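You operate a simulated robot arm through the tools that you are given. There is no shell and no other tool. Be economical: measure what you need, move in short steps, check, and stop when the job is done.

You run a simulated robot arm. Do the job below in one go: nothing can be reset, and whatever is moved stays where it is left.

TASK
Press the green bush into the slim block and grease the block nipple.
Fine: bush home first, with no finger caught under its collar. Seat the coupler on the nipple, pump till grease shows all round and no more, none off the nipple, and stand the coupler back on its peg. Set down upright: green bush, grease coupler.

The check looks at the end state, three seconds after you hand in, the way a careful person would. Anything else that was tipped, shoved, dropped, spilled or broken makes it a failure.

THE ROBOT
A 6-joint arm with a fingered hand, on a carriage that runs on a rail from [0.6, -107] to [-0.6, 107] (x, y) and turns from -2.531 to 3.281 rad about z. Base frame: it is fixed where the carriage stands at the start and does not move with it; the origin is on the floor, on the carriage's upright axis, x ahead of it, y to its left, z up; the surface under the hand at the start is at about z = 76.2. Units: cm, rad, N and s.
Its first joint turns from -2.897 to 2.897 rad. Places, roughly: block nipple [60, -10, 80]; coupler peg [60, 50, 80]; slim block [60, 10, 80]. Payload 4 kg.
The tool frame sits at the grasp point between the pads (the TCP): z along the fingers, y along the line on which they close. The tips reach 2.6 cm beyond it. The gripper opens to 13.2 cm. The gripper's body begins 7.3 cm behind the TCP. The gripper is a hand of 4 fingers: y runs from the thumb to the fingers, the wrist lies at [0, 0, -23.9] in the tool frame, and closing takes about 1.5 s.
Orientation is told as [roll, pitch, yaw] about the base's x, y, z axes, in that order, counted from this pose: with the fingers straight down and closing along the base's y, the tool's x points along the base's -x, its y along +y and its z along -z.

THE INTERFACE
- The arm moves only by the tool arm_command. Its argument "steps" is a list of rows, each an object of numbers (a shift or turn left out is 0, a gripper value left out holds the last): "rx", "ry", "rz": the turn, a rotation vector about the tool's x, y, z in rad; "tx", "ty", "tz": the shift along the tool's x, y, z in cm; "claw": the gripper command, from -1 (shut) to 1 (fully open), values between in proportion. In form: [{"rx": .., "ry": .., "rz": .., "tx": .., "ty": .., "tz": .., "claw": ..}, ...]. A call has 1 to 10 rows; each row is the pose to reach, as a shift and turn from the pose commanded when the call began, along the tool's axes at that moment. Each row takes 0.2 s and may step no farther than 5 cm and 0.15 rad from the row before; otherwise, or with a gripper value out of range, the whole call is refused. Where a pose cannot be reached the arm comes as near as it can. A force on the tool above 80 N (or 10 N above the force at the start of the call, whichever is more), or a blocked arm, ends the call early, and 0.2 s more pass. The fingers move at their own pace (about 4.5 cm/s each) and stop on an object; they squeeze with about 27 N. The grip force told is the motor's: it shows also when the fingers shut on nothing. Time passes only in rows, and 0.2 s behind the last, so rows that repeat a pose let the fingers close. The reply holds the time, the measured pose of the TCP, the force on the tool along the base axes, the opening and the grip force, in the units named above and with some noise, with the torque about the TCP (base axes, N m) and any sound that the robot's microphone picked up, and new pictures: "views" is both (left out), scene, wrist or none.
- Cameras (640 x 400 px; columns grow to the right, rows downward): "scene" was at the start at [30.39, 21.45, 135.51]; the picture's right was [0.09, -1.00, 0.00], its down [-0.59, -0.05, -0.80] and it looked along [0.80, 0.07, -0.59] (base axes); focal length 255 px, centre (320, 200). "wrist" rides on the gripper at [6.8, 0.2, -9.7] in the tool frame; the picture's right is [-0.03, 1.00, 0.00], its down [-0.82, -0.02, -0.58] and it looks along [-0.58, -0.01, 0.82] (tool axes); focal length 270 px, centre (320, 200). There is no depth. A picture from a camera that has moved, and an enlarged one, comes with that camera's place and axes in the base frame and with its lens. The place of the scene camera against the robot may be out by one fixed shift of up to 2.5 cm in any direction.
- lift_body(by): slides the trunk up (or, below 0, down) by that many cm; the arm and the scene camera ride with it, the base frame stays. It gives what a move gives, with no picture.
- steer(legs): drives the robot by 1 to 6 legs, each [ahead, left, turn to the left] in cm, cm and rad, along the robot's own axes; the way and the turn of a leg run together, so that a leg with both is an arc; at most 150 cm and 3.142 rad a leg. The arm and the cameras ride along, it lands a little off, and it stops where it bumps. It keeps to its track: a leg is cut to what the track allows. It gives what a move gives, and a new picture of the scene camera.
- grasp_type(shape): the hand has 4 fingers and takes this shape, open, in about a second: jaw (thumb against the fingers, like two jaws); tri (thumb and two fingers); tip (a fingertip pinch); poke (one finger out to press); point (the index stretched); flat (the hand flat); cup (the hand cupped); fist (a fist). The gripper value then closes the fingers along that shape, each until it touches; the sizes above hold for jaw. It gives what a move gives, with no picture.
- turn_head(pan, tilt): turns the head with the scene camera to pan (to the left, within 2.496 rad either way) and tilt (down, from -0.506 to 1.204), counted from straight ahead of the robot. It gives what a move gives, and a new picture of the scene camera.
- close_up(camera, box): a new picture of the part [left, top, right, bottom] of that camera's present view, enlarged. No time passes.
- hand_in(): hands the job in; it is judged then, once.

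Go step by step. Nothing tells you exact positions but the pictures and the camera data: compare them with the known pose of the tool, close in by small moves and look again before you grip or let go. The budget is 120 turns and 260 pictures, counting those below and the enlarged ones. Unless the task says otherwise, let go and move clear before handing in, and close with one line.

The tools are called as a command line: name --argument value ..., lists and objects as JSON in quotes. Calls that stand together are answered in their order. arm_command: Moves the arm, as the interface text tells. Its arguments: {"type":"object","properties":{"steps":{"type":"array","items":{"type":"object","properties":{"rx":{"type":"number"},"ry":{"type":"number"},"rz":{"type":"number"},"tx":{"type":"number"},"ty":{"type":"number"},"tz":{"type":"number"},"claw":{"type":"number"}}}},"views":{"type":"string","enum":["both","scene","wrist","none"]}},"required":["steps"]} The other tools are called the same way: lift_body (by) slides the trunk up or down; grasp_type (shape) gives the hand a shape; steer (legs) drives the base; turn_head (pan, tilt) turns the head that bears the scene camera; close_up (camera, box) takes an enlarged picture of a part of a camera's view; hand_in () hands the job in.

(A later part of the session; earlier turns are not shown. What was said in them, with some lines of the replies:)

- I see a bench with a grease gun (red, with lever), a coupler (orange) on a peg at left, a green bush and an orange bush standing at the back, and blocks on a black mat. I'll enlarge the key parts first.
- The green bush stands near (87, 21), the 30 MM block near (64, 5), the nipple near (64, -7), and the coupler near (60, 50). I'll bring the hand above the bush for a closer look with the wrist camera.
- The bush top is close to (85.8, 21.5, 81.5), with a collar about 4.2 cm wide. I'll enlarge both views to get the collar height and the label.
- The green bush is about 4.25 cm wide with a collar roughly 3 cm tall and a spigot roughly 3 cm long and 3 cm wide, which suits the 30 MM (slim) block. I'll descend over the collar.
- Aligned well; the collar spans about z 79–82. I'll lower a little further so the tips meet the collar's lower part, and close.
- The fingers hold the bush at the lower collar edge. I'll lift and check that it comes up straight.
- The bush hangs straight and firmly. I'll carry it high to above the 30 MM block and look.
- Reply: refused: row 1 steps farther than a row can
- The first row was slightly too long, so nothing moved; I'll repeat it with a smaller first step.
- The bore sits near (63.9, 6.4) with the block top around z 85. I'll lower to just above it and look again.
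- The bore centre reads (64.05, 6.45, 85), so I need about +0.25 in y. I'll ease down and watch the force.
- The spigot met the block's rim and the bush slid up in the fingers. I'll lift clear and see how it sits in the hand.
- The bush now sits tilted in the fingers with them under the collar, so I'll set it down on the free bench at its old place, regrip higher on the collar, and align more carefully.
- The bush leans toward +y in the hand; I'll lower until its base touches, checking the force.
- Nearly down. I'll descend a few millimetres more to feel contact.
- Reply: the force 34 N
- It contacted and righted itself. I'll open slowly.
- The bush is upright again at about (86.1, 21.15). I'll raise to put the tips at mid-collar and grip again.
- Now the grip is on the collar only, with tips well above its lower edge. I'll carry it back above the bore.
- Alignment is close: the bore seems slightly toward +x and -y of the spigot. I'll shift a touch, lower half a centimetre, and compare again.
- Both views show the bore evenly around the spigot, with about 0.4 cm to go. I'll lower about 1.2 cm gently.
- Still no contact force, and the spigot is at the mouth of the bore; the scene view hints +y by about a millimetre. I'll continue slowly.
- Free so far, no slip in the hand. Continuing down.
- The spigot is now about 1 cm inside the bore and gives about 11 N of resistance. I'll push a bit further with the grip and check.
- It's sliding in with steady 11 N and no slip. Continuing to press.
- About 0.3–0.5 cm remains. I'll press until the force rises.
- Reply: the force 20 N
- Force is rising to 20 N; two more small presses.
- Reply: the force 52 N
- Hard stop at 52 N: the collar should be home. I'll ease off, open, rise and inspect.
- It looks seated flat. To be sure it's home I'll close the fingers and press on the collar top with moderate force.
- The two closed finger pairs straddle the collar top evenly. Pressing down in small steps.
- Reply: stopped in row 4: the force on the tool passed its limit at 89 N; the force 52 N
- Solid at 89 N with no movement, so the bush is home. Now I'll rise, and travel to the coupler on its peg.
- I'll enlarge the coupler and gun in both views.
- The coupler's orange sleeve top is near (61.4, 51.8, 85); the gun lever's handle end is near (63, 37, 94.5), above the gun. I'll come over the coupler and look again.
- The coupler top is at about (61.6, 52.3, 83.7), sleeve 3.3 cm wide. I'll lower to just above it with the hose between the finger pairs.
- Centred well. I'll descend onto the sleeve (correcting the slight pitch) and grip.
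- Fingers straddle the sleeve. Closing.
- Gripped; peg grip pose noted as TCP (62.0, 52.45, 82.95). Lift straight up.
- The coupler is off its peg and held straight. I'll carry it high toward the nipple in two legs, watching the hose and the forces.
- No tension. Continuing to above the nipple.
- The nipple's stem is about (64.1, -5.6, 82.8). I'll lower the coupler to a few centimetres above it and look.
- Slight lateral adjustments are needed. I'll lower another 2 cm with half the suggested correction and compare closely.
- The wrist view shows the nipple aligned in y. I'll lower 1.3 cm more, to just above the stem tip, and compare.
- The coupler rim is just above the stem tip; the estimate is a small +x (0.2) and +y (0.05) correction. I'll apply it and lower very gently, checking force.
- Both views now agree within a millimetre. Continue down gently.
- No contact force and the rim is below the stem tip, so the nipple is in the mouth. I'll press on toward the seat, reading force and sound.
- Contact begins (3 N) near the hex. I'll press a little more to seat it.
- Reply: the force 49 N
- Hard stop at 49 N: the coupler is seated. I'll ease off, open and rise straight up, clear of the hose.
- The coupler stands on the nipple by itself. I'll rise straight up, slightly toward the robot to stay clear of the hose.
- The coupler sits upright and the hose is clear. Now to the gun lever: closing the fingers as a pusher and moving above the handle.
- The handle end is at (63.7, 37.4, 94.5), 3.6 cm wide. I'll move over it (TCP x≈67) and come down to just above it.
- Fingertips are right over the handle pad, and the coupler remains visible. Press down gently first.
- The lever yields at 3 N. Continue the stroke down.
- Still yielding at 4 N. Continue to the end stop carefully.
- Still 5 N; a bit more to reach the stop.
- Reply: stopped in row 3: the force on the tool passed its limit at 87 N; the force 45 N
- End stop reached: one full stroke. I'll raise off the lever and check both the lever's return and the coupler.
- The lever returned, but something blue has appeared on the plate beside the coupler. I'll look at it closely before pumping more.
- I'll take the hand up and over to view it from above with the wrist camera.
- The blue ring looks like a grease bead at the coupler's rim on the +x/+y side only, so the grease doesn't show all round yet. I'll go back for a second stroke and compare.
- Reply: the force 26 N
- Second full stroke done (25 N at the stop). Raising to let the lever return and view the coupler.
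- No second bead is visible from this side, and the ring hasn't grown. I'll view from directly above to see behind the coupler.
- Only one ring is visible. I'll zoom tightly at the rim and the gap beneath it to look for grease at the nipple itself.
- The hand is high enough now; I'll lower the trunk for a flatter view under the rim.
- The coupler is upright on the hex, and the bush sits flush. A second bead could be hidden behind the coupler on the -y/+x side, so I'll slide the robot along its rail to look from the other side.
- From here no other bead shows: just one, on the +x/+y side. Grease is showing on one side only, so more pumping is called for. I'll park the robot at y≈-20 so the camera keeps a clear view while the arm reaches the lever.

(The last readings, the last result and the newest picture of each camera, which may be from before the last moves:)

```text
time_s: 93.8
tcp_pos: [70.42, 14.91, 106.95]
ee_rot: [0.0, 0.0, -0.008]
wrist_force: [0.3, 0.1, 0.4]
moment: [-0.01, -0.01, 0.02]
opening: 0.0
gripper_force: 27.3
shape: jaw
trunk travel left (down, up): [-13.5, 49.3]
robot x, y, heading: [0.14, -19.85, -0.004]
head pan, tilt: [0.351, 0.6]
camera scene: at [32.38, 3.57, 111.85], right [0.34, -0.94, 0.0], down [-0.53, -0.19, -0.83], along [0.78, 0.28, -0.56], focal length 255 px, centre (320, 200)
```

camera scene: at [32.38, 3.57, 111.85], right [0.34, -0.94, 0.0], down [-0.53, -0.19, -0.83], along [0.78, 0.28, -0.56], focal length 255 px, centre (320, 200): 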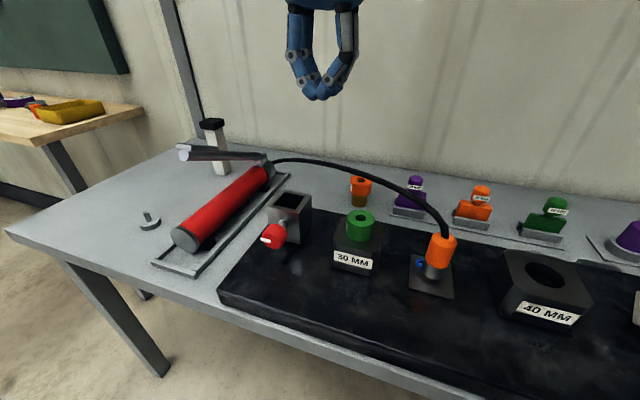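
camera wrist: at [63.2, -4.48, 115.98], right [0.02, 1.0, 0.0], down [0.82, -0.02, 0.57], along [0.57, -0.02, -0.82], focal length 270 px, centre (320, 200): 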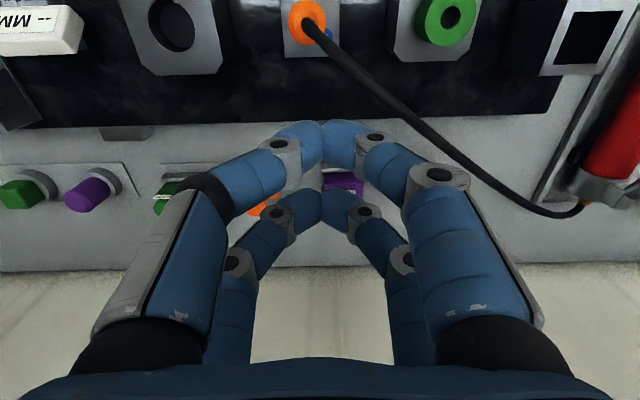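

Good view of both. Baseline zoom, then on to the lever.

close_up --camera "scene" --box '[405, 240, 469, 290]'

arm_command --steps '[{"ty": 4.5, "tx": 0.7, "rz": -0.008}, {"ty": 9, "tx": 1.4, "rz": -0.008}, {"ty": 13.5, "tx": 2.1, "rz": -0.008}, {"ty": 18, "tx": 2.8, "rz": -0.008}, {"ty": 22.4, "tx": 3.4, "rz": -0.008}, {"ty": 22.4, "tx": 3.4, "tz": 4, "rz": -0.008}, {"ty": 22.4, "tx": 3.4, "tz": 7, "rz": -0.008}]' --views "scene"

```text
8.00 times, centred on (437, 265) of scene
camera zoom: at [32.38, 3.57, 111.85], right [0.34, -0.94, 0.0], down [-0.53, -0.19, -0.83], along [0.78, 0.28, -0.56], focal length 2040 px, centre (-616, -320)
```

zoom: 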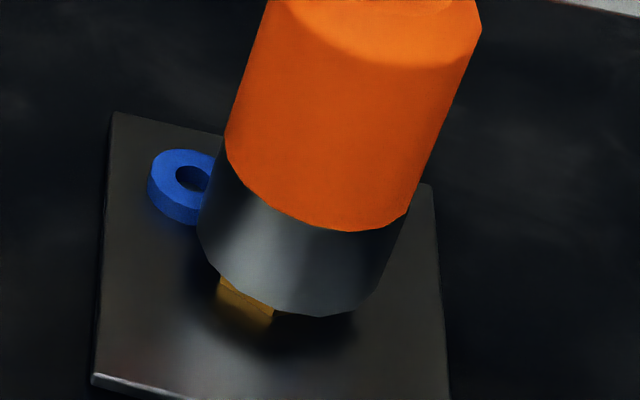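

```text
time_s: 95.4
tcp_pos: [66.73, 37.53, 100.0]
ee_rot: [0.0, 0.002, 0.002]
wrist_force: [0.5, 0.3, 1.1]
moment: [0.02, -0.03, -0.01]
opening: 0.04
gripper_force: 26.8
shape: jaw
out of reach, approached as far as the arm can: row 4, 5, 6
trunk travel left (down, up): [-13.5, 49.3]
robot x, y, heading: [-0.27, -19.89, -0.006]
head pan, tilt: [0.351, 0.6]
camera scene: at [32.37, 3.56, 111.85], right [0.34, -0.94, 0.0], down [-0.53, -0.19, -0.83], along [0.78, 0.28, -0.56], focal length 255 px, centre (320, 200)
```

scene: 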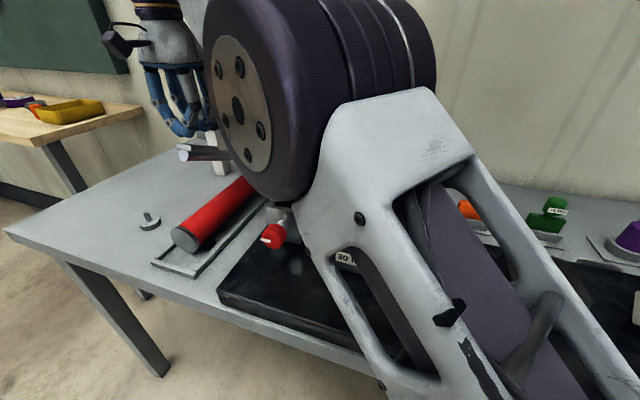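

The lowered trunk makes the elbow low, so I'll restore the trunk height and then come back down to the lever.

lift_body --by 24

arm_command --steps '[{"tz": 4.8}, {"tz": 9.6}, {"tz": 14.4}, {"tz": 19.2}, {"tz": 22.5}, {"tz": 22.5}]' --views "both"

```text
time_s: 97.9
tcp_pos: [67.01, 37.44, 124.0]
ee_rot: [0.001, -0.001, 0.001]
wrist_force: [0.0, -0.2, 1.1]
moment: [0.01, 0.03, 0.03]
opening: 0.0
gripper_force: 27.7
shape: jaw
trunk travel left (down, up): [-37.5, 25.3]
robot x, y, heading: [0.1, -19.91, -0.007]
head pan, tilt: [0.351, 0.6]
```

```text
time_s: 99.3
tcp_pos: [66.95, 37.24, 101.54]
ee_rot: [0.002, -0.001, 0.002]
wrist_force: [0.0, 0.3, -0.6]
moment: [0.03, 0.0, -0.03]
opening: 0.0
gripper_force: 27.1
shape: jaw
trunk travel left (down, up): [-37.5, 25.3]
robot x, y, heading: [0.03, -20.17, -0.005]
head pan, tilt: [0.351, 0.6]
camera scene: at [30.28, 3.58, 135.83], right [0.34, -0.94, 0.0], down [-0.53, -0.19, -0.83], along [0.78, 0.28, -0.56], focal length 255 px, centre (320, 200)
camera wrist: at [60.04, 37.35, 111.17], right [0.02, 1.0, 0.0], down [0.82, -0.02, 0.58], along [0.58, -0.01, -0.82], focal length 270 px, centre (320, 200)
```

scene: 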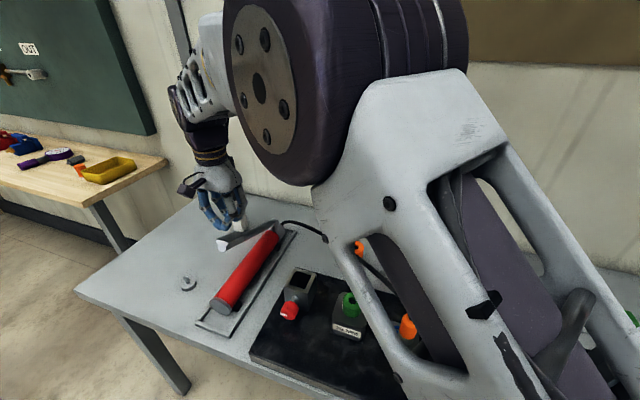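
wrist: 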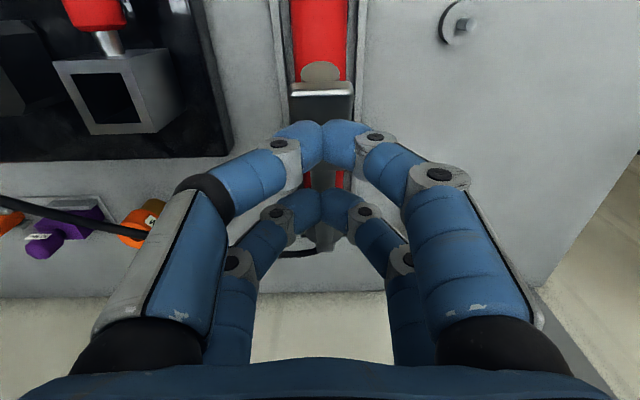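

I'll return the robot to y≈0, where the view of the coupler was clear, keeping the hand high.

arm_command --steps '[{"tz": -4}, {"tz": -4, "ty": -4.8}, {"tz": -4, "ty": -9.6}, {"tz": -4, "ty": -14.4}, {"tz": -4, "ty": -19.8}, {"tz": -4, "ty": -19.8}]' --views "none"

steer --legs '[[0, 20, 0]]'

turn_head --pan -0.05 --tilt 0.75

```text
refused: row 5 steps farther than a row can; nothing moved
```

```text
time_s: 100.9
tcp_pos: [66.94, 57.08, 101.54]
ee_rot: [0.002, -0.002, 0.003]
wrist_force: [-0.2, -0.4, 0.4]
moment: [0.01, 0.0, 0.0]
opening: 0.0
gripper_force: 27.3
shape: jaw
trunk travel left (down, up): [-37.5, 25.3]
robot x, y, heading: [-0.31, -0.14, -0.007]
head pan, tilt: [0.351, 0.6]
camera scene: at [30.16, 23.37, 135.83], right [0.34, -0.94, 0.0], down [-0.53, -0.19, -0.83], along [0.78, 0.28, -0.56], focal length 255 px, centre (320, 200)
```

scene: 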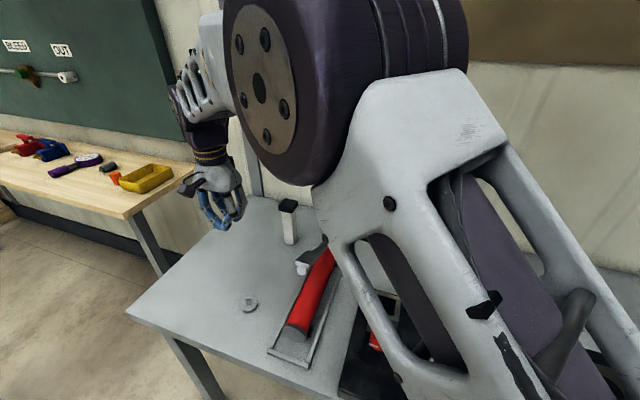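

```text
time_s: 101.8
tcp_pos: [66.71, 57.09, 101.55]
ee_rot: [0.001, -0.002, 0.002]
wrist_force: [-0.2, 0.5, -0.5]
moment: [0.0, 0.02, 0.03]
opening: 0.0
gripper_force: 26.4
shape: jaw
trunk travel left (down, up): [-37.5, 25.3]
robot x, y, heading: [0.19, -0.27, -0.004]
head pan, tilt: [-0.051, 0.75]
camera scene: at [30.12, 19.92, 134.55], right [-0.06, -1.0, 0.0], down [-0.68, 0.04, -0.73], along [0.73, -0.04, -0.68], focal length 255 px, centre (320, 200)
```

scene: 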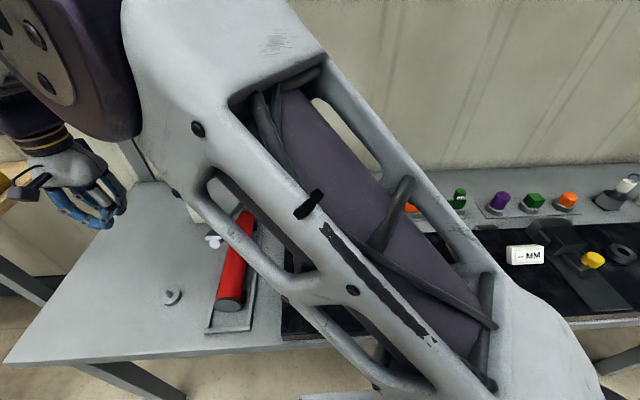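

The arm move was refused but the drive went safely. Now bring the hand back over the lever.

arm_command --steps '[{"tz": -2, "ty": -4}, {"tz": -2, "ty": -8.8}, {"tz": -2, "ty": -13.6}, {"tz": -2, "ty": -18.2}, {"ty": -19.7, "tz": 0}, {"ty": -19.7, "tz": 1.5}]' --views "scene"

close_up --camera "scene" --box '[385, 240, 433, 280]'

```text
time_s: 103.2
tcp_pos: [66.7, 37.46, 100.03]
ee_rot: [0.001, 0.0, 0.003]
wrist_force: [-0.5, -0.4, 0.6]
moment: [0.03, -0.03, 0.03]
opening: 0.01
gripper_force: 26.7
shape: jaw
trunk travel left (down, up): [-37.5, 25.3]
robot x, y, heading: [-0.12, -0.08, -0.004]
head pan, tilt: [-0.051, 0.75]
camera scene: at [30.1, 19.91, 134.55], right [-0.06, -1.0, 0.0], down [-0.68, 0.04, -0.73], along [0.73, -0.04, -0.68], focal length 255 px, centre (320, 200)
```

scene: 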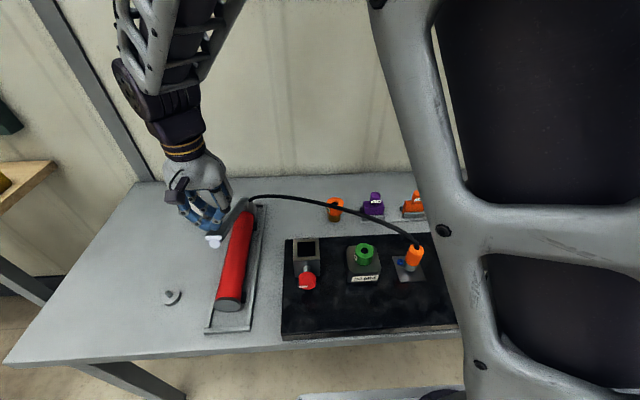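

```text
10.00 times, centred on (409, 260) of scene
camera zoom: at [30.1, 19.91, 134.55], right [-0.06, -1.0, 0.0], down [-0.68, 0.04, -0.73], along [0.73, -0.04, -0.68], focal length 2550 px, centre (-570, -400)
```

zoom: 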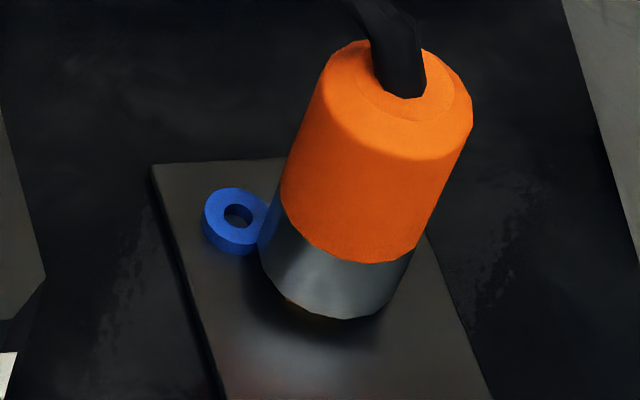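

Third stroke, down and back up in one go.

arm_command --steps '[{"tz": 2}, {"tz": 4}, {"tz": 6}, {"tz": 8}, {"tz": 9.5}, {"tz": 9.5}, {"tz": 6}, {"tz": 3}, {"tz": 0}, {"tz": 0}]' --views "none"

close_up --camera "scene" --box '[385, 240, 433, 280]'

```text
time_s: 105.4
tcp_pos: [66.8, 37.28, 99.92]
ee_rot: [0.0, 0.0, 0.002]
wrist_force: [-0.1, 0.3, -0.1]
moment: [0.02, 0.02, -0.01]
opening: 0.01
gripper_force: 26.4
shape: jaw
trunk travel left (down, up): [-37.5, 25.3]
robot x, y, heading: [0.12, -0.11, -0.008]
head pan, tilt: [-0.051, 0.75]
```

```text
10.00 times, centred on (409, 260) of scene
camera zoom: at [30.12, 19.92, 134.54], right [-0.06, -1.0, 0.0], down [-0.68, 0.04, -0.73], along [0.73, -0.04, -0.68], focal length 2550 px, centre (-570, -400)
```

zoom: 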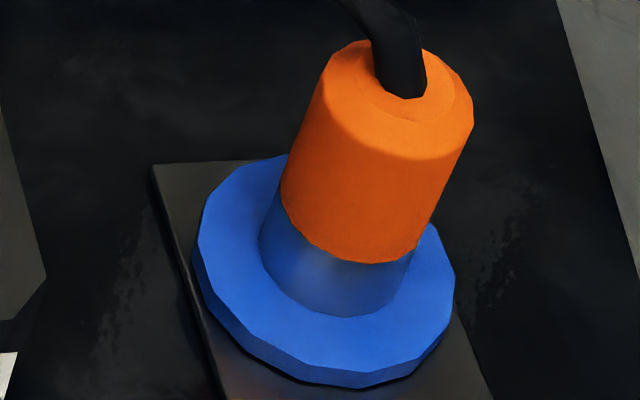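

Grease now shows all round the nipple, so pumping stops here. Next I'll return to the coupler to take it off; moving above it with open fingers.

arm_command --steps '[{"tz": -4}, {"tz": -8, "ty": -2}, {"tz": -8, "ty": -6.8, "tx": 0.5}, {"tz": -8, "ty": -11.6, "tx": 1}, {"tz": -8, "ty": -16.4, "tx": 1.5}, {"tz": -8, "ty": -21.2, "tx": 2}, {"tz": -8, "ty": -26, "tx": 2.5}, {"tz": -8, "ty": -30.8, "tx": 3}, {"tz": -8, "ty": -35.6, "tx": 3}, {"tz": -8, "ty": -40.4, "tx": 3}]' --views "none"

arm_command --steps '[{"ty": -2.4, "claw": 0}, {"ty": -2.4}, {"ty": -2.4}, {"ty": -2.4}]' --views "both"

close_up --camera "wrist" --box '[260, 30, 380, 120]'

```text
time_s: 107.6
tcp_pos: [63.58, -3.04, 107.73]
ee_rot: [0.002, -0.001, 0.002]
wrist_force: [-0.3, 0.7, 0.2]
moment: [0.03, 0.02, -0.02]
opening: 0.0
gripper_force: 26.8
shape: jaw
trunk travel left (down, up): [-37.5, 25.3]
robot x, y, heading: [-0.29, 0.05, -0.006]
head pan, tilt: [-0.051, 0.75]
```

```text
time_s: 108.6
tcp_pos: [63.68, -5.53, 107.78]
ee_rot: [0.002, -0.003, 0.003]
wrist_force: [0.4, -0.3, 0.3]
moment: [0.02, 0.03, -0.01]
opening: 6.54
gripper_force: 0.0
shape: jaw
trunk travel left (down, up): [-37.5, 25.3]
robot x, y, heading: [0.04, 0.2, -0.002]
head pan, tilt: [-0.051, 0.75]
camera scene: at [30.12, 19.92, 134.54], right [-0.06, -1.0, 0.0], down [-0.68, 0.04, -0.73], along [0.73, -0.04, -0.68], focal length 255 px, centre (320, 200)
camera wrist: at [56.82, -5.41, 117.42], right [0.02, 1.0, 0.0], down [0.82, -0.02, 0.58], along [0.58, -0.01, -0.82], focal length 270 px, centre (320, 200)
```

scene: 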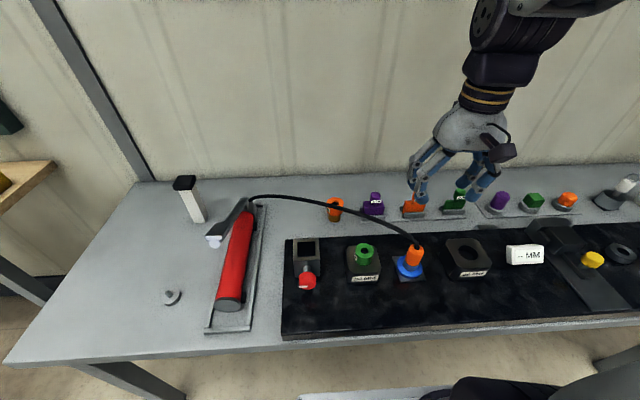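
wrist: 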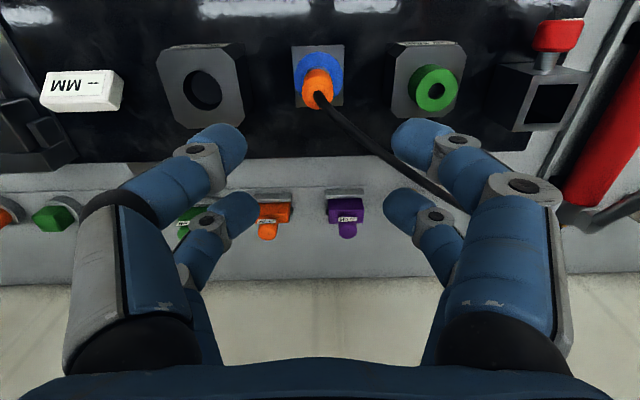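

```text
4.44 times, centred on (320, 75) of wrist
camera zoom: at [56.82, -5.41, 117.42], right [0.02, 1.0, 0.0], down [0.82, -0.02, 0.58], along [0.58, -0.01, -0.82], focal length 1201 px, centre (320, 756)
```

zoom: 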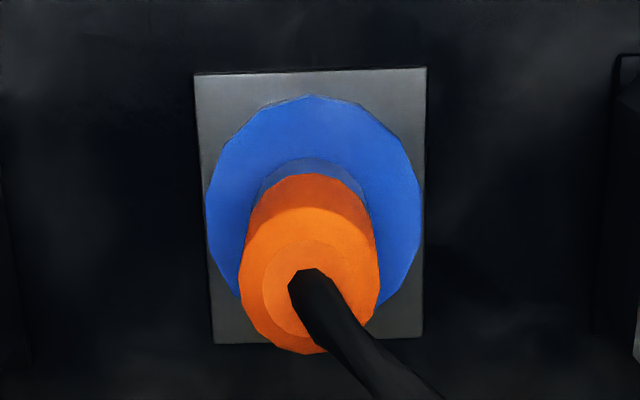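

All-round ring confirmed from above. Descending to the earlier grip pose (64.45, -5.5, 86.7), first to a few cm above.

arm_command --steps '[{"tz": 4.5}, {"tz": 9, "tx": -0.1}, {"tz": 13, "tx": -0.2}, {"tz": 16, "tx": -0.3}, {"tz": 18, "tx": -0.5}, {"tz": 19.5, "tx": -0.7}, {"tz": 19.5, "tx": -0.75}]'

close_up --camera "scene" --box '[370, 200, 450, 280]'

```text
time_s: 110.2
tcp_pos: [64.65, -5.42, 88.24]
ee_rot: [0.002, -0.002, 0.002]
wrist_force: [0.4, -0.2, 0.7]
moment: [-0.01, 0.0, 0.0]
opening: 6.54
gripper_force: 0.0
shape: jaw
trunk travel left (down, up): [-37.5, 25.3]
robot x, y, heading: [-0.05, -0.06, -0.008]
head pan, tilt: [-0.051, 0.75]
camera scene: at [30.11, 19.92, 134.55], right [-0.06, -1.0, 0.0], down [-0.68, 0.04, -0.73], along [0.73, -0.04, -0.68], focal length 255 px, centre (320, 200)
camera wrist: at [57.86, -5.33, 97.97], right [0.02, 1.0, 0.0], down [0.82, -0.02, 0.58], along [0.58, -0.01, -0.82], focal length 270 px, centre (320, 200)
```

scene: 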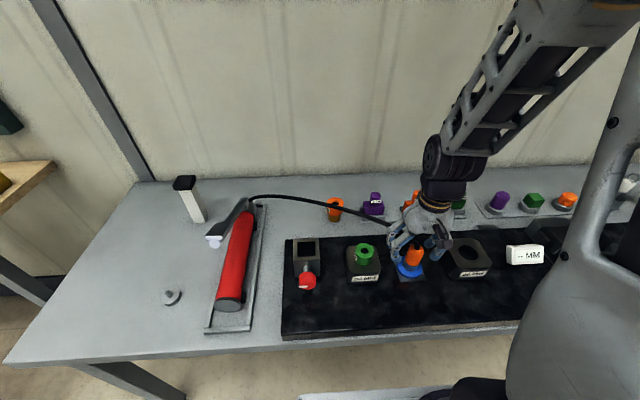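
wrist: 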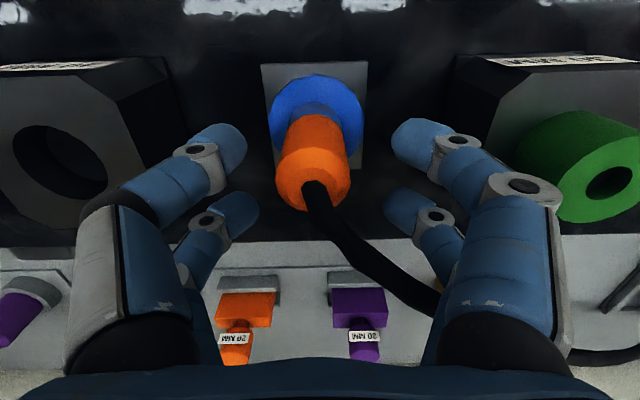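

```text
5.00 times, centred on (410, 240) of scene
camera zoom: at [30.11, 19.92, 134.55], right [-0.06, -1.0, 0.0], down [-0.68, 0.04, -0.73], along [0.73, -0.04, -0.68], focal length 1275 px, centre (-130, 0)
```

zoom: 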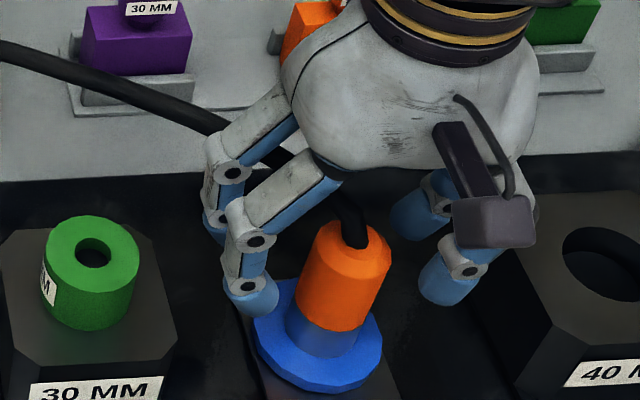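

Positioned; a slight -y tweak, then lower 1.5 cm and grip. The fingertips stay well above the grease.

arm_command --steps '[{"tz": 0.8, "ty": -0.15, "tx": 0.1}, {"tz": 1.5, "ty": -0.15, "tx": 0.1}, {"tz": 1.5, "ty": -0.15, "tx": 0.1}, {"tz": 1.5, "ty": -0.15, "tx": 0.1, "claw": -0.3}, {"tz": 1.5, "ty": -0.15, "tx": 0.1, "claw": -0.6}, {"tz": 1.5, "ty": -0.15, "tx": 0.1, "claw": -1}, {"tz": 1.5, "ty": -0.15, "tx": 0.1}, {"tz": 1.5, "ty": -0.15, "tx": 0.1}, {"tz": 1.5, "ty": -0.15, "tx": 0.1}, {"tz": 1.5, "ty": -0.15, "tx": 0.1}]'

close_up --camera "scene" --box '[370, 200, 450, 280]'

```text
time_s: 112.4
tcp_pos: [64.49, -5.73, 86.78]
ee_rot: [0.001, -0.002, 0.003]
wrist_force: [-0.2, 0.4, 0.6]
moment: [0.02, 0.01, 0.0]
opening: 0.92
gripper_force: 26.4
shape: jaw
trunk travel left (down, up): [-37.5, 25.3]
robot x, y, heading: [-0.12, 0.05, -0.006]
head pan, tilt: [-0.051, 0.75]
camera scene: at [30.12, 19.92, 134.54], right [-0.06, -1.0, 0.0], down [-0.68, 0.04, -0.73], along [0.73, -0.04, -0.68], focal length 255 px, centre (320, 200)
camera wrist: at [57.68, -5.52, 96.53], right [0.02, 1.0, 0.0], down [0.82, -0.02, 0.58], along [0.58, -0.01, -0.82], focal length 270 px, centre (320, 200)
```

scene: 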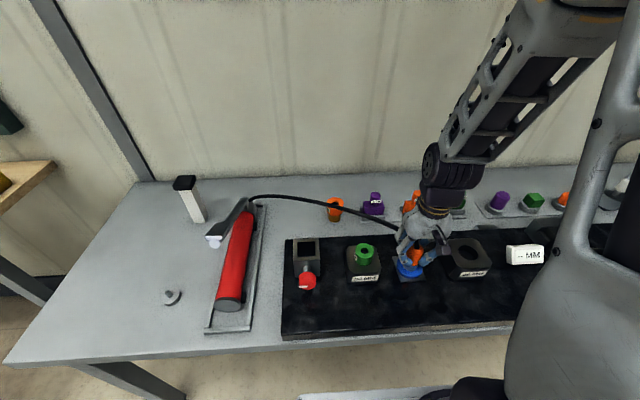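
wrist: 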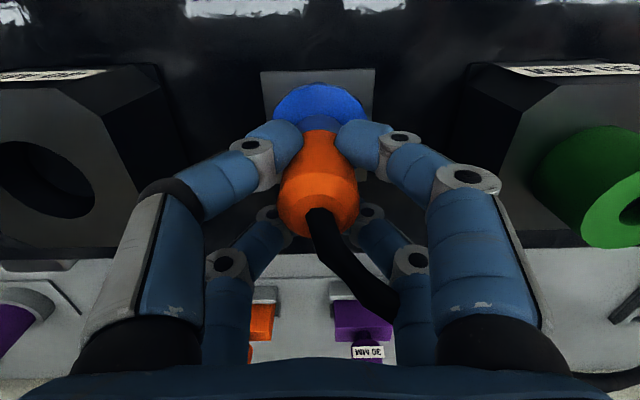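

```text
5.00 times, centred on (410, 240) of scene
camera zoom: at [30.12, 19.92, 134.54], right [-0.06, -1.0, 0.0], down [-0.68, 0.04, -0.73], along [0.73, -0.04, -0.68], focal length 1275 px, centre (-130, 0)
```

zoom: 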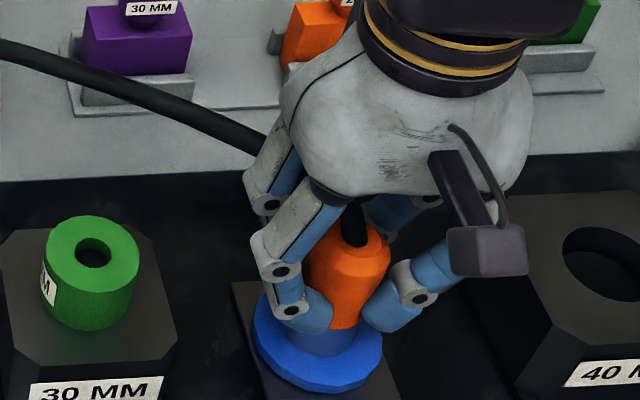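

Gripped as before. Lift straight up slowly off the nipple.

arm_command --steps '[{"tz": -0.5}, {"tz": -1.2}, {"tz": -2}, {"tz": -3}, {"tz": -4.5}, {"tz": -7.5}, {"tz": -12}, {"tz": -16.5}, {"tz": -21}, {"tz": -21}]'

close_up --camera "scene" --box '[370, 150, 470, 290]'

```text
time_s: 114.6
tcp_pos: [64.44, -5.68, 107.84]
ee_rot: [0.003, -0.001, 0.002]
wrist_force: [0.2, -0.6, -1.3]
moment: [0.01, -0.01, -0.02]
opening: 0.87
gripper_force: 26.8
shape: jaw
trunk travel left (down, up): [-37.5, 25.3]
robot x, y, heading: [0.09, 0.08, -0.007]
head pan, tilt: [-0.051, 0.75]
camera scene: at [30.12, 19.92, 134.54], right [-0.06, -1.0, 0.0], down [-0.68, 0.04, -0.73], along [0.73, -0.04, -0.68], focal length 255 px, centre (320, 200)
camera wrist: at [57.7, -5.6, 117.71], right [0.02, 1.0, 0.0], down [0.82, -0.02, 0.58], along [0.58, -0.01, -0.82], focal length 270 px, centre (320, 200)
```

scene: 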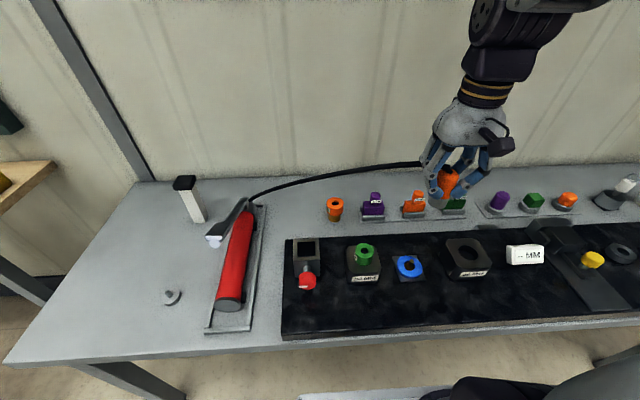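
wrist: 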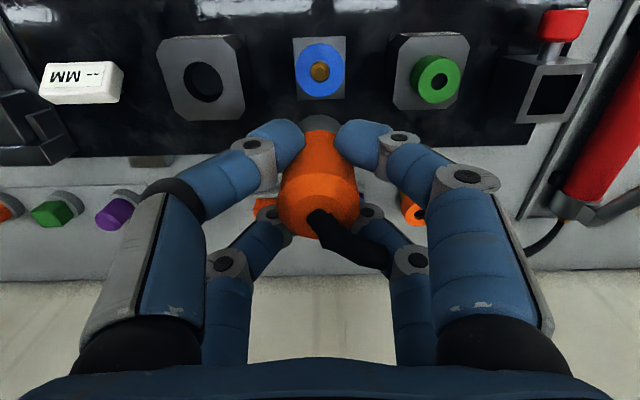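

```text
2.86 times, centred on (420, 220) of scene
camera zoom: at [30.12, 19.92, 134.54], right [-0.06, -1.0, 0.0], down [-0.68, 0.04, -0.73], along [0.73, -0.04, -0.68], focal length 728 px, centre (34, 143)
```

zoom: 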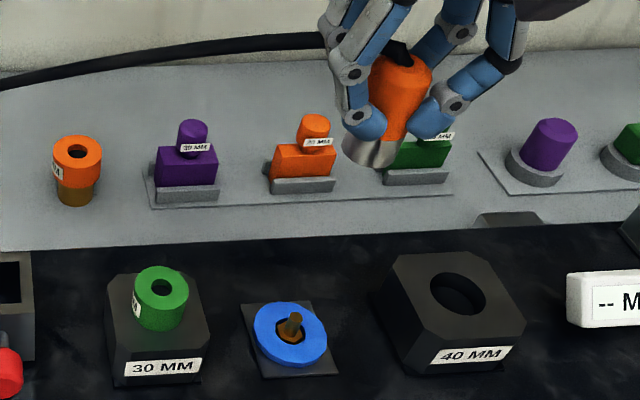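

Clean lift; the ring stays neatly around the nipple. Carry the coupler back high to above its peg.

arm_command --steps '[{"ty": 4.8}, {"ty": 9.6}, {"ty": 14.4}, {"ty": 19.2}, {"ty": 24}, {"ty": 28.8, "tx": 0.5}, {"ty": 33.6, "tx": 1}, {"ty": 38.4, "tx": 1.5}, {"ty": 43.2, "tx": 2}, {"ty": 48, "tx": 2.4}]' --views "none"

arm_command --steps '[{"ty": 4.8}, {"ty": 9.6}, {"ty": 10.1, "tz": 4}, {"ty": 10.1, "tz": 8}, {"ty": 10.1, "tz": 12}, {"ty": 10.1, "tz": 12}]' --views "wrist"

turn_head --pan 0.25 --tilt 0.8

```text
time_s: 116.8
tcp_pos: [61.9, 42.31, 107.91]
ee_rot: [0.003, -0.002, -0.001]
wrist_force: [0.2, -1.6, -1.7]
moment: [0.03, 0.0, -0.02]
opening: 0.84
gripper_force: 26.8
shape: jaw
trunk travel left (down, up): [-37.5, 25.3]
robot x, y, heading: [0.15, -0.39, -0.009]
head pan, tilt: [-0.051, 0.75]
```

```text
time_s: 118.2
tcp_pos: [61.8, 52.62, 96.1]
ee_rot: [0.001, -0.003, 0.002]
wrist_force: [-0.6, -0.2, -1.3]
moment: [-0.02, -0.01, -0.01]
opening: 0.82
gripper_force: 26.4
shape: jaw
trunk travel left (down, up): [-37.5, 25.3]
robot x, y, heading: [0.33, -0.05, -0.005]
head pan, tilt: [-0.051, 0.75]
camera wrist: at [54.98, 52.63, 105.84], right [0.02, 1.0, 0.0], down [0.82, -0.02, 0.58], along [0.58, -0.01, -0.82], focal length 270 px, centre (320, 200)
```

wrist: 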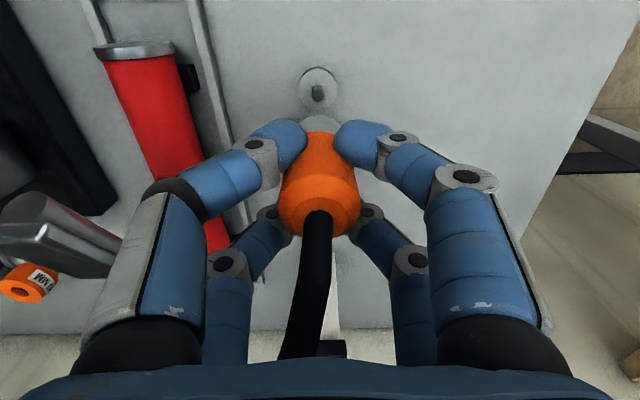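

```text
time_s: 119.0
tcp_pos: [61.82, 52.57, 96.13]
ee_rot: [0.002, -0.002, 0.001]
wrist_force: [0.7, 0.4, -1.1]
moment: [0.0, 0.0, -0.01]
opening: 0.82
gripper_force: 26.1
shape: jaw
trunk travel left (down, up): [-37.5, 25.3]
robot x, y, heading: [0.04, -0.21, -0.008]
head pan, tilt: [0.25, 0.799]
camera scene: at [29.68, 22.33, 134.14], right [0.24, -0.97, 0.0], down [-0.7, -0.17, -0.7], along [0.68, 0.17, -0.72], focal length 255 px, centre (320, 200)
```

scene: 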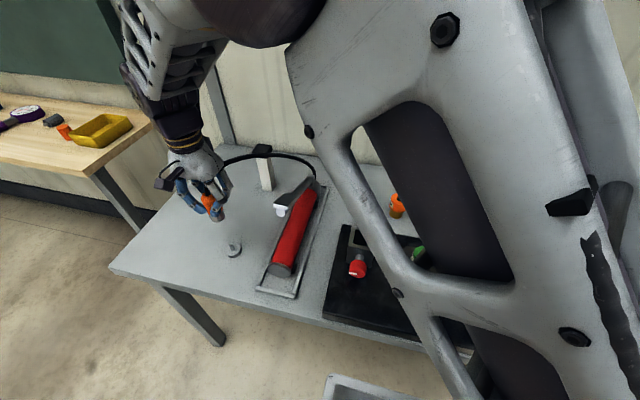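

Over the peg; target TCP is (62.0, 52.45). I'll descend to just above the peg and compare.

arm_command --steps '[{"tx": -0.18, "ty": -0.1, "tz": 3}, {"tx": -0.18, "ty": -0.1, "tz": 6}, {"tx": -0.18, "ty": -0.1, "tz": 8}, {"tx": -0.18, "ty": -0.1, "tz": 8}]' --views "wrist"

close_up --camera "wrist" --box '[260, 60, 380, 150]'

close_up --camera "scene" --box '[200, 200, 264, 264]'

```text
time_s: 120.0
tcp_pos: [62.04, 52.39, 88.06]
ee_rot: [0.002, 0.0, 0.0]
wrist_force: [0.6, -0.5, -1.1]
moment: [0.0, -0.03, -0.01]
opening: 0.83
gripper_force: 27.1
shape: jaw
trunk travel left (down, up): [-37.5, 25.3]
robot x, y, heading: [0.18, -0.14, -0.005]
head pan, tilt: [0.25, 0.799]
camera wrist: at [55.26, 52.56, 97.75], right [0.02, 1.0, 0.0], down [0.82, -0.02, 0.58], along [0.58, -0.01, -0.82], focal length 270 px, centre (320, 200)
```

wrist: 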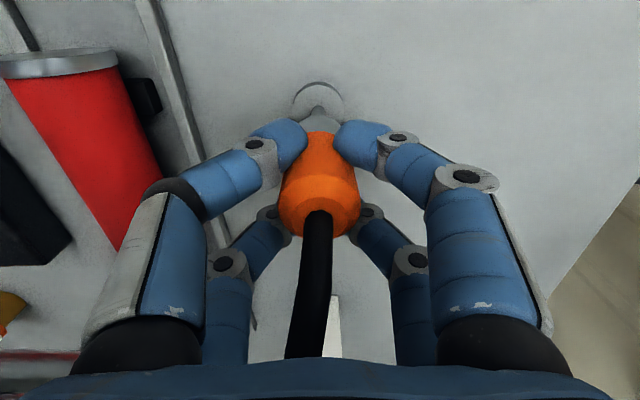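

```text
4.44 times, centred on (320, 105) of wrist
camera zoom: at [55.26, 52.56, 97.75], right [0.02, 1.0, 0.0], down [0.82, -0.02, 0.58], along [0.58, -0.01, -0.82], focal length 1201 px, centre (320, 622)
```

zoom: 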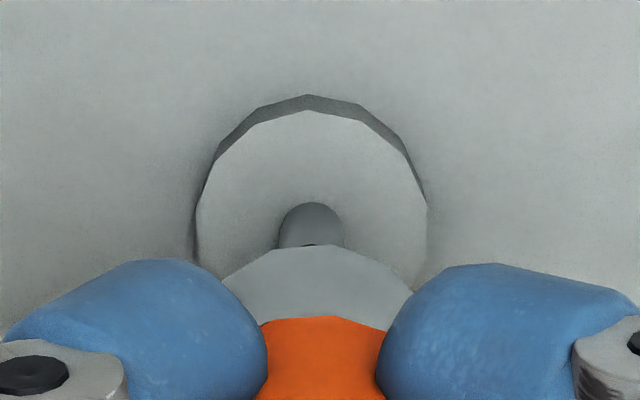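

```text
6.25 times, centred on (232, 232) of scene
camera zoom: at [29.67, 22.33, 134.15], right [0.24, -0.97, 0.0], down [-0.7, -0.17, -0.7], along [0.68, 0.17, -0.72], focal length 1594 px, centre (870, 0)
```

zoom: 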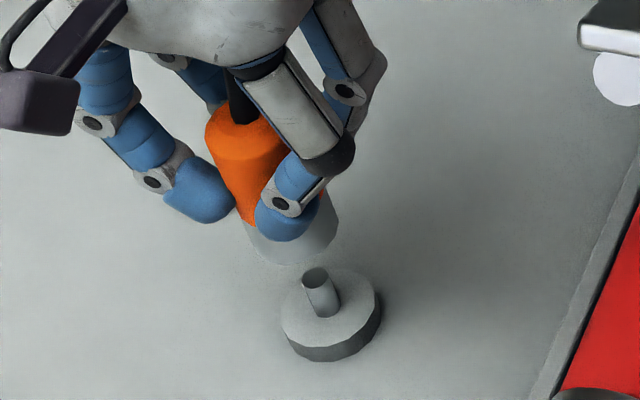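

Matches the pick-up pose within a millimetre. Lowering to the peg tip and checking force.

arm_command --steps '[{"tx": 0.04, "ty": -0.04, "tz": 1}, {"tx": 0.04, "ty": -0.04, "tz": 1.8}, {"tx": 0.04, "ty": -0.04, "tz": 2.3}, {"tx": 0.04, "ty": -0.04, "tz": 2.3}]' --views "none"

close_up --camera "scene" --box '[210, 216, 254, 256]'

close_up --camera "wrist" --box '[260, 60, 380, 150]'

```text
time_s: 121.0
tcp_pos: [62.06, 52.4, 85.69]
ee_rot: [0.002, -0.003, 0.001]
wrist_force: [-0.6, -0.2, -1.3]
moment: [-0.01, 0.03, -0.03]
opening: 0.79
gripper_force: 26.8
shape: jaw
trunk travel left (down, up): [-37.5, 25.3]
robot x, y, heading: [-0.08, -0.13, -0.007]
head pan, tilt: [0.25, 0.799]
```

```text
10.00 times, centred on (232, 236) of scene
camera zoom: at [29.67, 22.33, 134.14], right [0.24, -0.97, 0.0], down [-0.7, -0.17, -0.7], along [0.68, 0.17, -0.72], focal length 2550 px, centre (1200, -160)
```

zoom: 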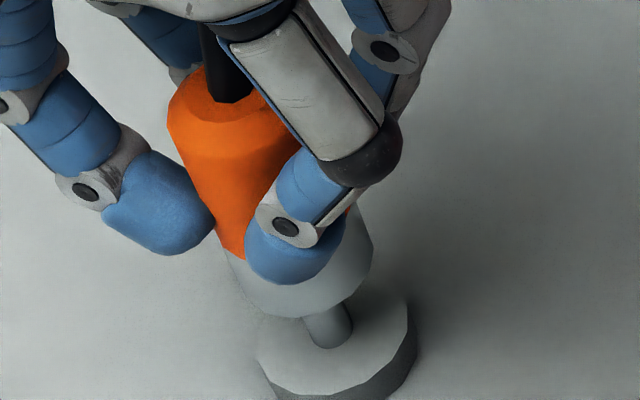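

```text
4.44 times, centred on (320, 105) of wrist
camera zoom: at [55.26, 52.49, 95.41], right [0.02, 1.0, 0.0], down [0.82, -0.02, 0.58], along [0.58, -0.01, -0.82], focal length 1201 px, centre (320, 622)
```

zoom: 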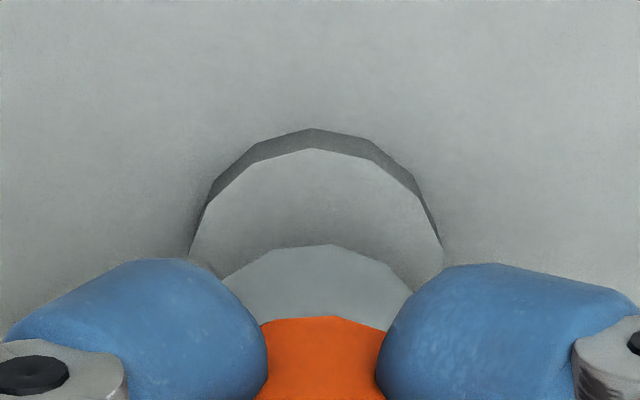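

Aligned in both views. Continue down.

arm_command --steps '[{"tz": 0.4}, {"tz": 0.8}, {"tz": 1.2}, {"tz": 1.2}]' --views "none"

close_up --camera "scene" --box '[210, 216, 254, 256]'

```text
time_s: 122.0
tcp_pos: [62.18, 52.31, 84.49]
ee_rot: [0.002, -0.002, 0.001]
wrist_force: [-0.4, -0.2, -1.1]
moment: [-0.01, -0.02, 0.03]
opening: 0.81
gripper_force: 26.7
shape: jaw
trunk travel left (down, up): [-37.5, 25.3]
robot x, y, heading: [0.03, -0.08, -0.007]
head pan, tilt: [0.25, 0.799]
```

```text
10.00 times, centred on (232, 236) of scene
camera zoom: at [29.67, 22.33, 134.14], right [0.24, -0.97, 0.0], down [-0.7, -0.17, -0.7], along [0.68, 0.17, -0.72], focal length 2550 px, centre (1200, -160)
```

zoom: 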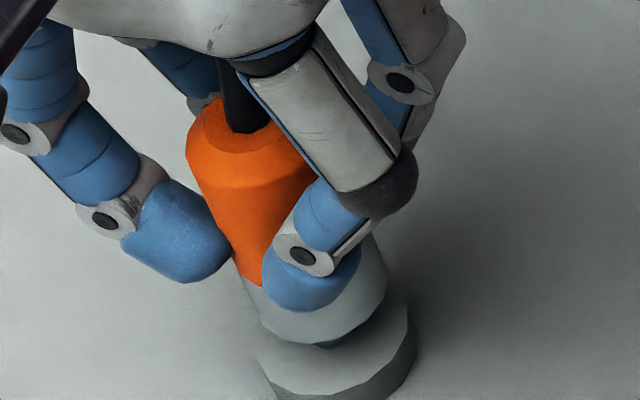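

No contact; the peg is inside the mouth. Lower to the flange, in small steps.

arm_command --steps '[{"tz": 0.4}, {"tz": 0.8}, {"tz": 1.1}, {"tz": 1.1}]' --views "none"

arm_command --steps '[{"tz": 0.15}, {"tz": 0.3}]' --views "none"

close_up --camera "scene" --box '[210, 216, 254, 256]'

```text
time_s: 123.0
tcp_pos: [62.17, 52.38, 83.43]
ee_rot: [0.001, 0.0, 0.002]
wrist_force: [-1.1, -0.2, -1.0]
moment: [0.01, -0.02, 0.0]
opening: 0.78
gripper_force: 27.2
shape: jaw
trunk travel left (down, up): [-37.5, 25.3]
robot x, y, heading: [-0.2, 0.4, -0.007]
head pan, tilt: [0.25, 0.799]
```

```text
time_s: 123.6
tcp_pos: [62.22, 52.29, 83.1]
ee_rot: [0.002, -0.002, 0.002]
wrist_force: [0.9, -0.7, -0.8]
moment: [0.02, 0.0, 0.01]
opening: 0.78
gripper_force: 27.2
shape: jaw
trunk travel left (down, up): [-37.5, 25.3]
robot x, y, heading: [0.18, 0.18, -0.006]
head pan, tilt: [0.25, 0.799]
```

```text
10.00 times, centred on (232, 236) of scene
camera zoom: at [29.67, 22.33, 134.14], right [0.24, -0.97, 0.0], down [-0.7, -0.17, -0.7], along [0.68, 0.17, -0.72], focal length 2550 px, centre (1200, -160)
```

zoom: 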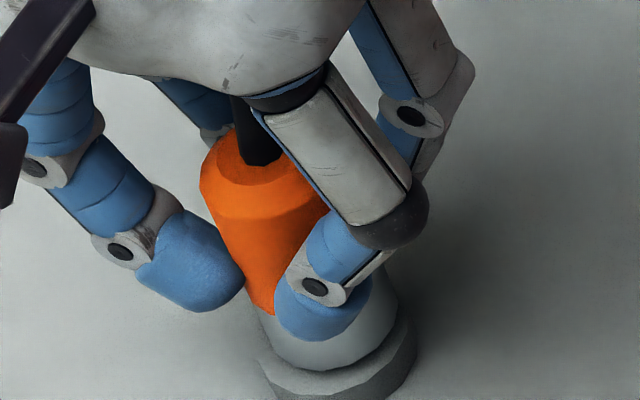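

Very nearly on the flange; a few more tenths.

arm_command --steps '[{"tz": 0.15}, {"tz": 0.3}]' --views "none"

```text
time_s: 124.2
tcp_pos: [62.24, 52.48, 82.79]
ee_rot: [0.002, 0.0, 0.003]
wrist_force: [-1.1, 0.5, 0.1]
moment: [0.01, 0.03, 0.01]
opening: 0.79
gripper_force: 27.0
shape: jaw
trunk travel left (down, up): [-37.5, 25.3]
robot x, y, heading: [-0.16, -0.04, -0.005]
head pan, tilt: [0.25, 0.799]
```

The force just began to change; one more small step.

arm_command --steps '[{"tz": 0.1}, {"tz": 0.2}]' --views "none"

close_up --camera "scene" --box '[210, 216, 254, 256]'

```text
time_s: 124.8
tcp_pos: [62.18, 52.32, 82.81]
ee_rot: [0.003, -0.001, 0.001]
wrist_force: [-3.4, -1.3, 6.8]
moment: [-0.03, 0.08, -0.02]
opening: 0.84
gripper_force: 26.8
shape: jaw
trunk travel left (down, up): [-37.5, 25.3]
robot x, y, heading: [-0.12, -0.1, -0.008]
head pan, tilt: [0.25, 0.799]
```

```text
10.00 times, centred on (232, 236) of scene
camera zoom: at [29.64, 22.31, 134.16], right [0.24, -0.97, 0.0], down [-0.7, -0.17, -0.7], along [0.68, 0.17, -0.72], focal length 2550 px, centre (1200, -160)
```

zoom: 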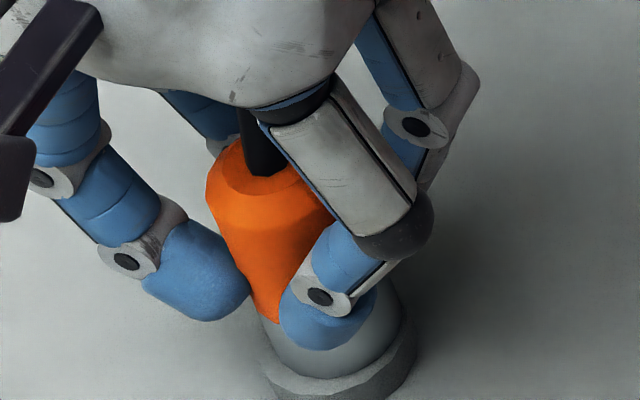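

Contact on the flange (7 N). Release gently and rise straight up.

arm_command --steps '[{"claw": -0.7, "tz": -0.1}, {"claw": -0.5, "tz": -0.1}, {"claw": -0.3, "tz": -0.1}, {"claw": 0, "tz": -0.1}, {"tz": -0.1}, {"tz": -0.1}, {"tz": -0.1}]' --views "wrist"

close_up --camera "scene" --box '[200, 200, 264, 264]'

```text
time_s: 126.4
tcp_pos: [62.27, 52.38, 82.66]
ee_rot: [0.003, -0.003, 0.001]
wrist_force: [-0.8, -0.5, 0.7]
moment: [0.0, 0.0, 0.0]
opening: 6.54
gripper_force: 0.1
shape: jaw
trunk travel left (down, up): [-37.5, 25.3]
robot x, y, heading: [0.02, -0.0, -0.004]
head pan, tilt: [0.25, 0.799]
camera wrist: at [55.35, 52.49, 92.42], right [0.02, 1.0, 0.0], down [0.82, -0.02, 0.58], along [0.58, -0.01, -0.82], focal length 270 px, centre (320, 200)
```

wrist: 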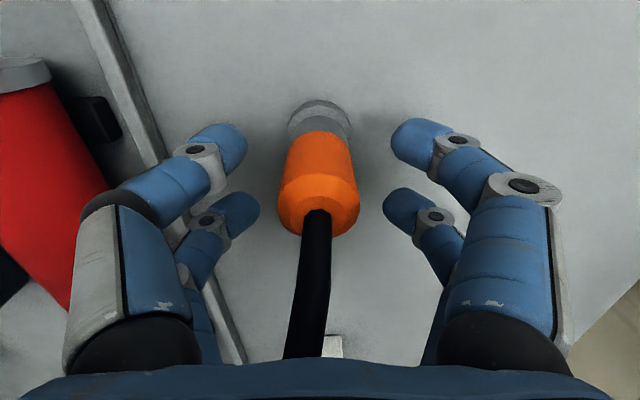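

```text
6.25 times, centred on (232, 232) of scene
camera zoom: at [29.67, 22.33, 134.14], right [0.24, -0.97, 0.0], down [-0.7, -0.17, -0.7], along [0.68, 0.17, -0.72], focal length 1594 px, centre (870, 0)
```

zoom: 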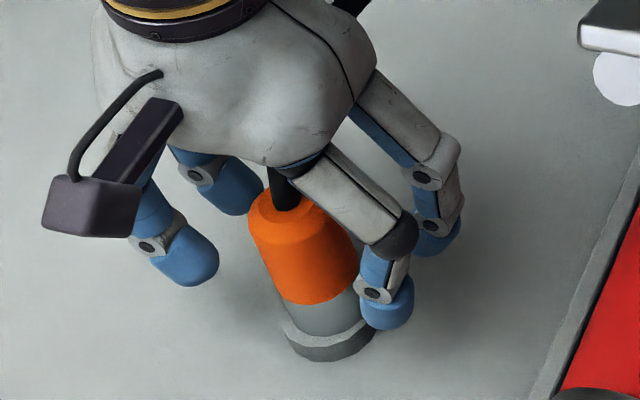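

The coupler is standing on its peg. Rising clear and taking a final look at everything.

arm_command --steps '[{"tz": -2}, {"tz": -5}, {"tz": -9, "tx": 0.3}, {"tz": -13.5, "tx": 0.3}, {"tz": -18, "tx": 0.3}, {"tz": -22.5, "tx": 0.3}, {"tz": -27, "tx": 0.3}, {"tz": -27, "tx": 0.3}]' --views "scene"

close_up --camera "scene" --box '[200, 190, 300, 290]'

turn_head --pan -0.2 --tilt 0.75

```text
time_s: 128.2
tcp_pos: [61.64, 52.46, 109.68]
ee_rot: [0.0, 0.0, 0.0]
wrist_force: [0.7, 0.5, 0.3]
moment: [0.01, 0.0, -0.01]
opening: 6.56
gripper_force: 0.0
shape: jaw
trunk travel left (down, up): [-37.5, 25.3]
robot x, y, heading: [-0.14, 0.13, -0.001]
head pan, tilt: [0.25, 0.799]
camera scene: at [29.68, 22.33, 134.14], right [0.24, -0.97, 0.0], down [-0.7, -0.17, -0.7], along [0.68, 0.17, -0.72], focal length 255 px, centre (320, 200)
```

scene: 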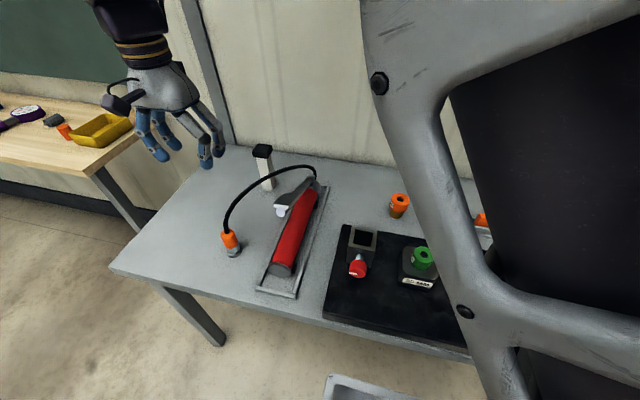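

```text
4.00 times, centred on (250, 240) of scene
camera zoom: at [29.68, 22.33, 134.14], right [0.24, -0.97, 0.0], down [-0.7, -0.17, -0.7], along [0.68, 0.17, -0.72], focal length 1020 px, centre (600, 40)
```

zoom: 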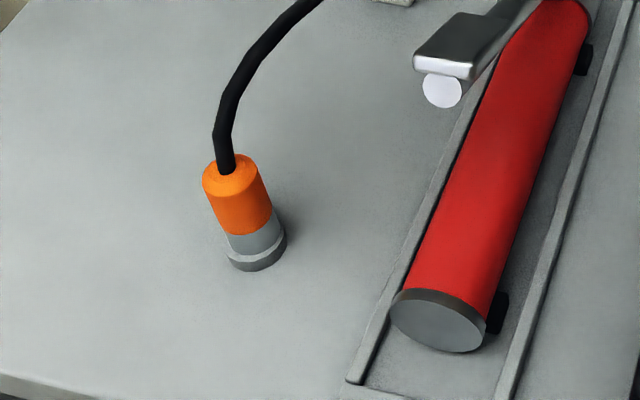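

```text
time_s: 129.1
tcp_pos: [61.61, 52.55, 109.56]
ee_rot: [0.001, -0.001, 0.001]
wrist_force: [-0.3, 0.6, -1.0]
moment: [-0.01, -0.01, 0.0]
opening: 6.56
gripper_force: 0.0
shape: jaw
trunk travel left (down, up): [-37.5, 25.3]
robot x, y, heading: [0.05, 0.31, -0.008]
head pan, tilt: [-0.201, 0.75]
camera scene: at [29.95, 18.69, 134.54], right [-0.21, -0.98, 0.0], down [-0.67, 0.14, -0.73], along [0.72, -0.15, -0.68], focal length 255 px, centre (320, 200)
```

scene: 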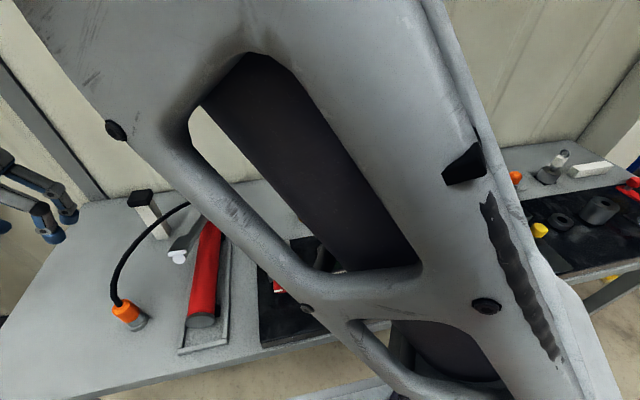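

The coupler stands upright on its peg, the green bush is home, grease rings the nipple all round, and the hand is clear. Handing in.

hand_in

```text
The job is handed in.
```

The green bush is pressed home in the slim (30 MM) block. The nipple is greased all round after three strokes, and the coupler is back upright on its peg.
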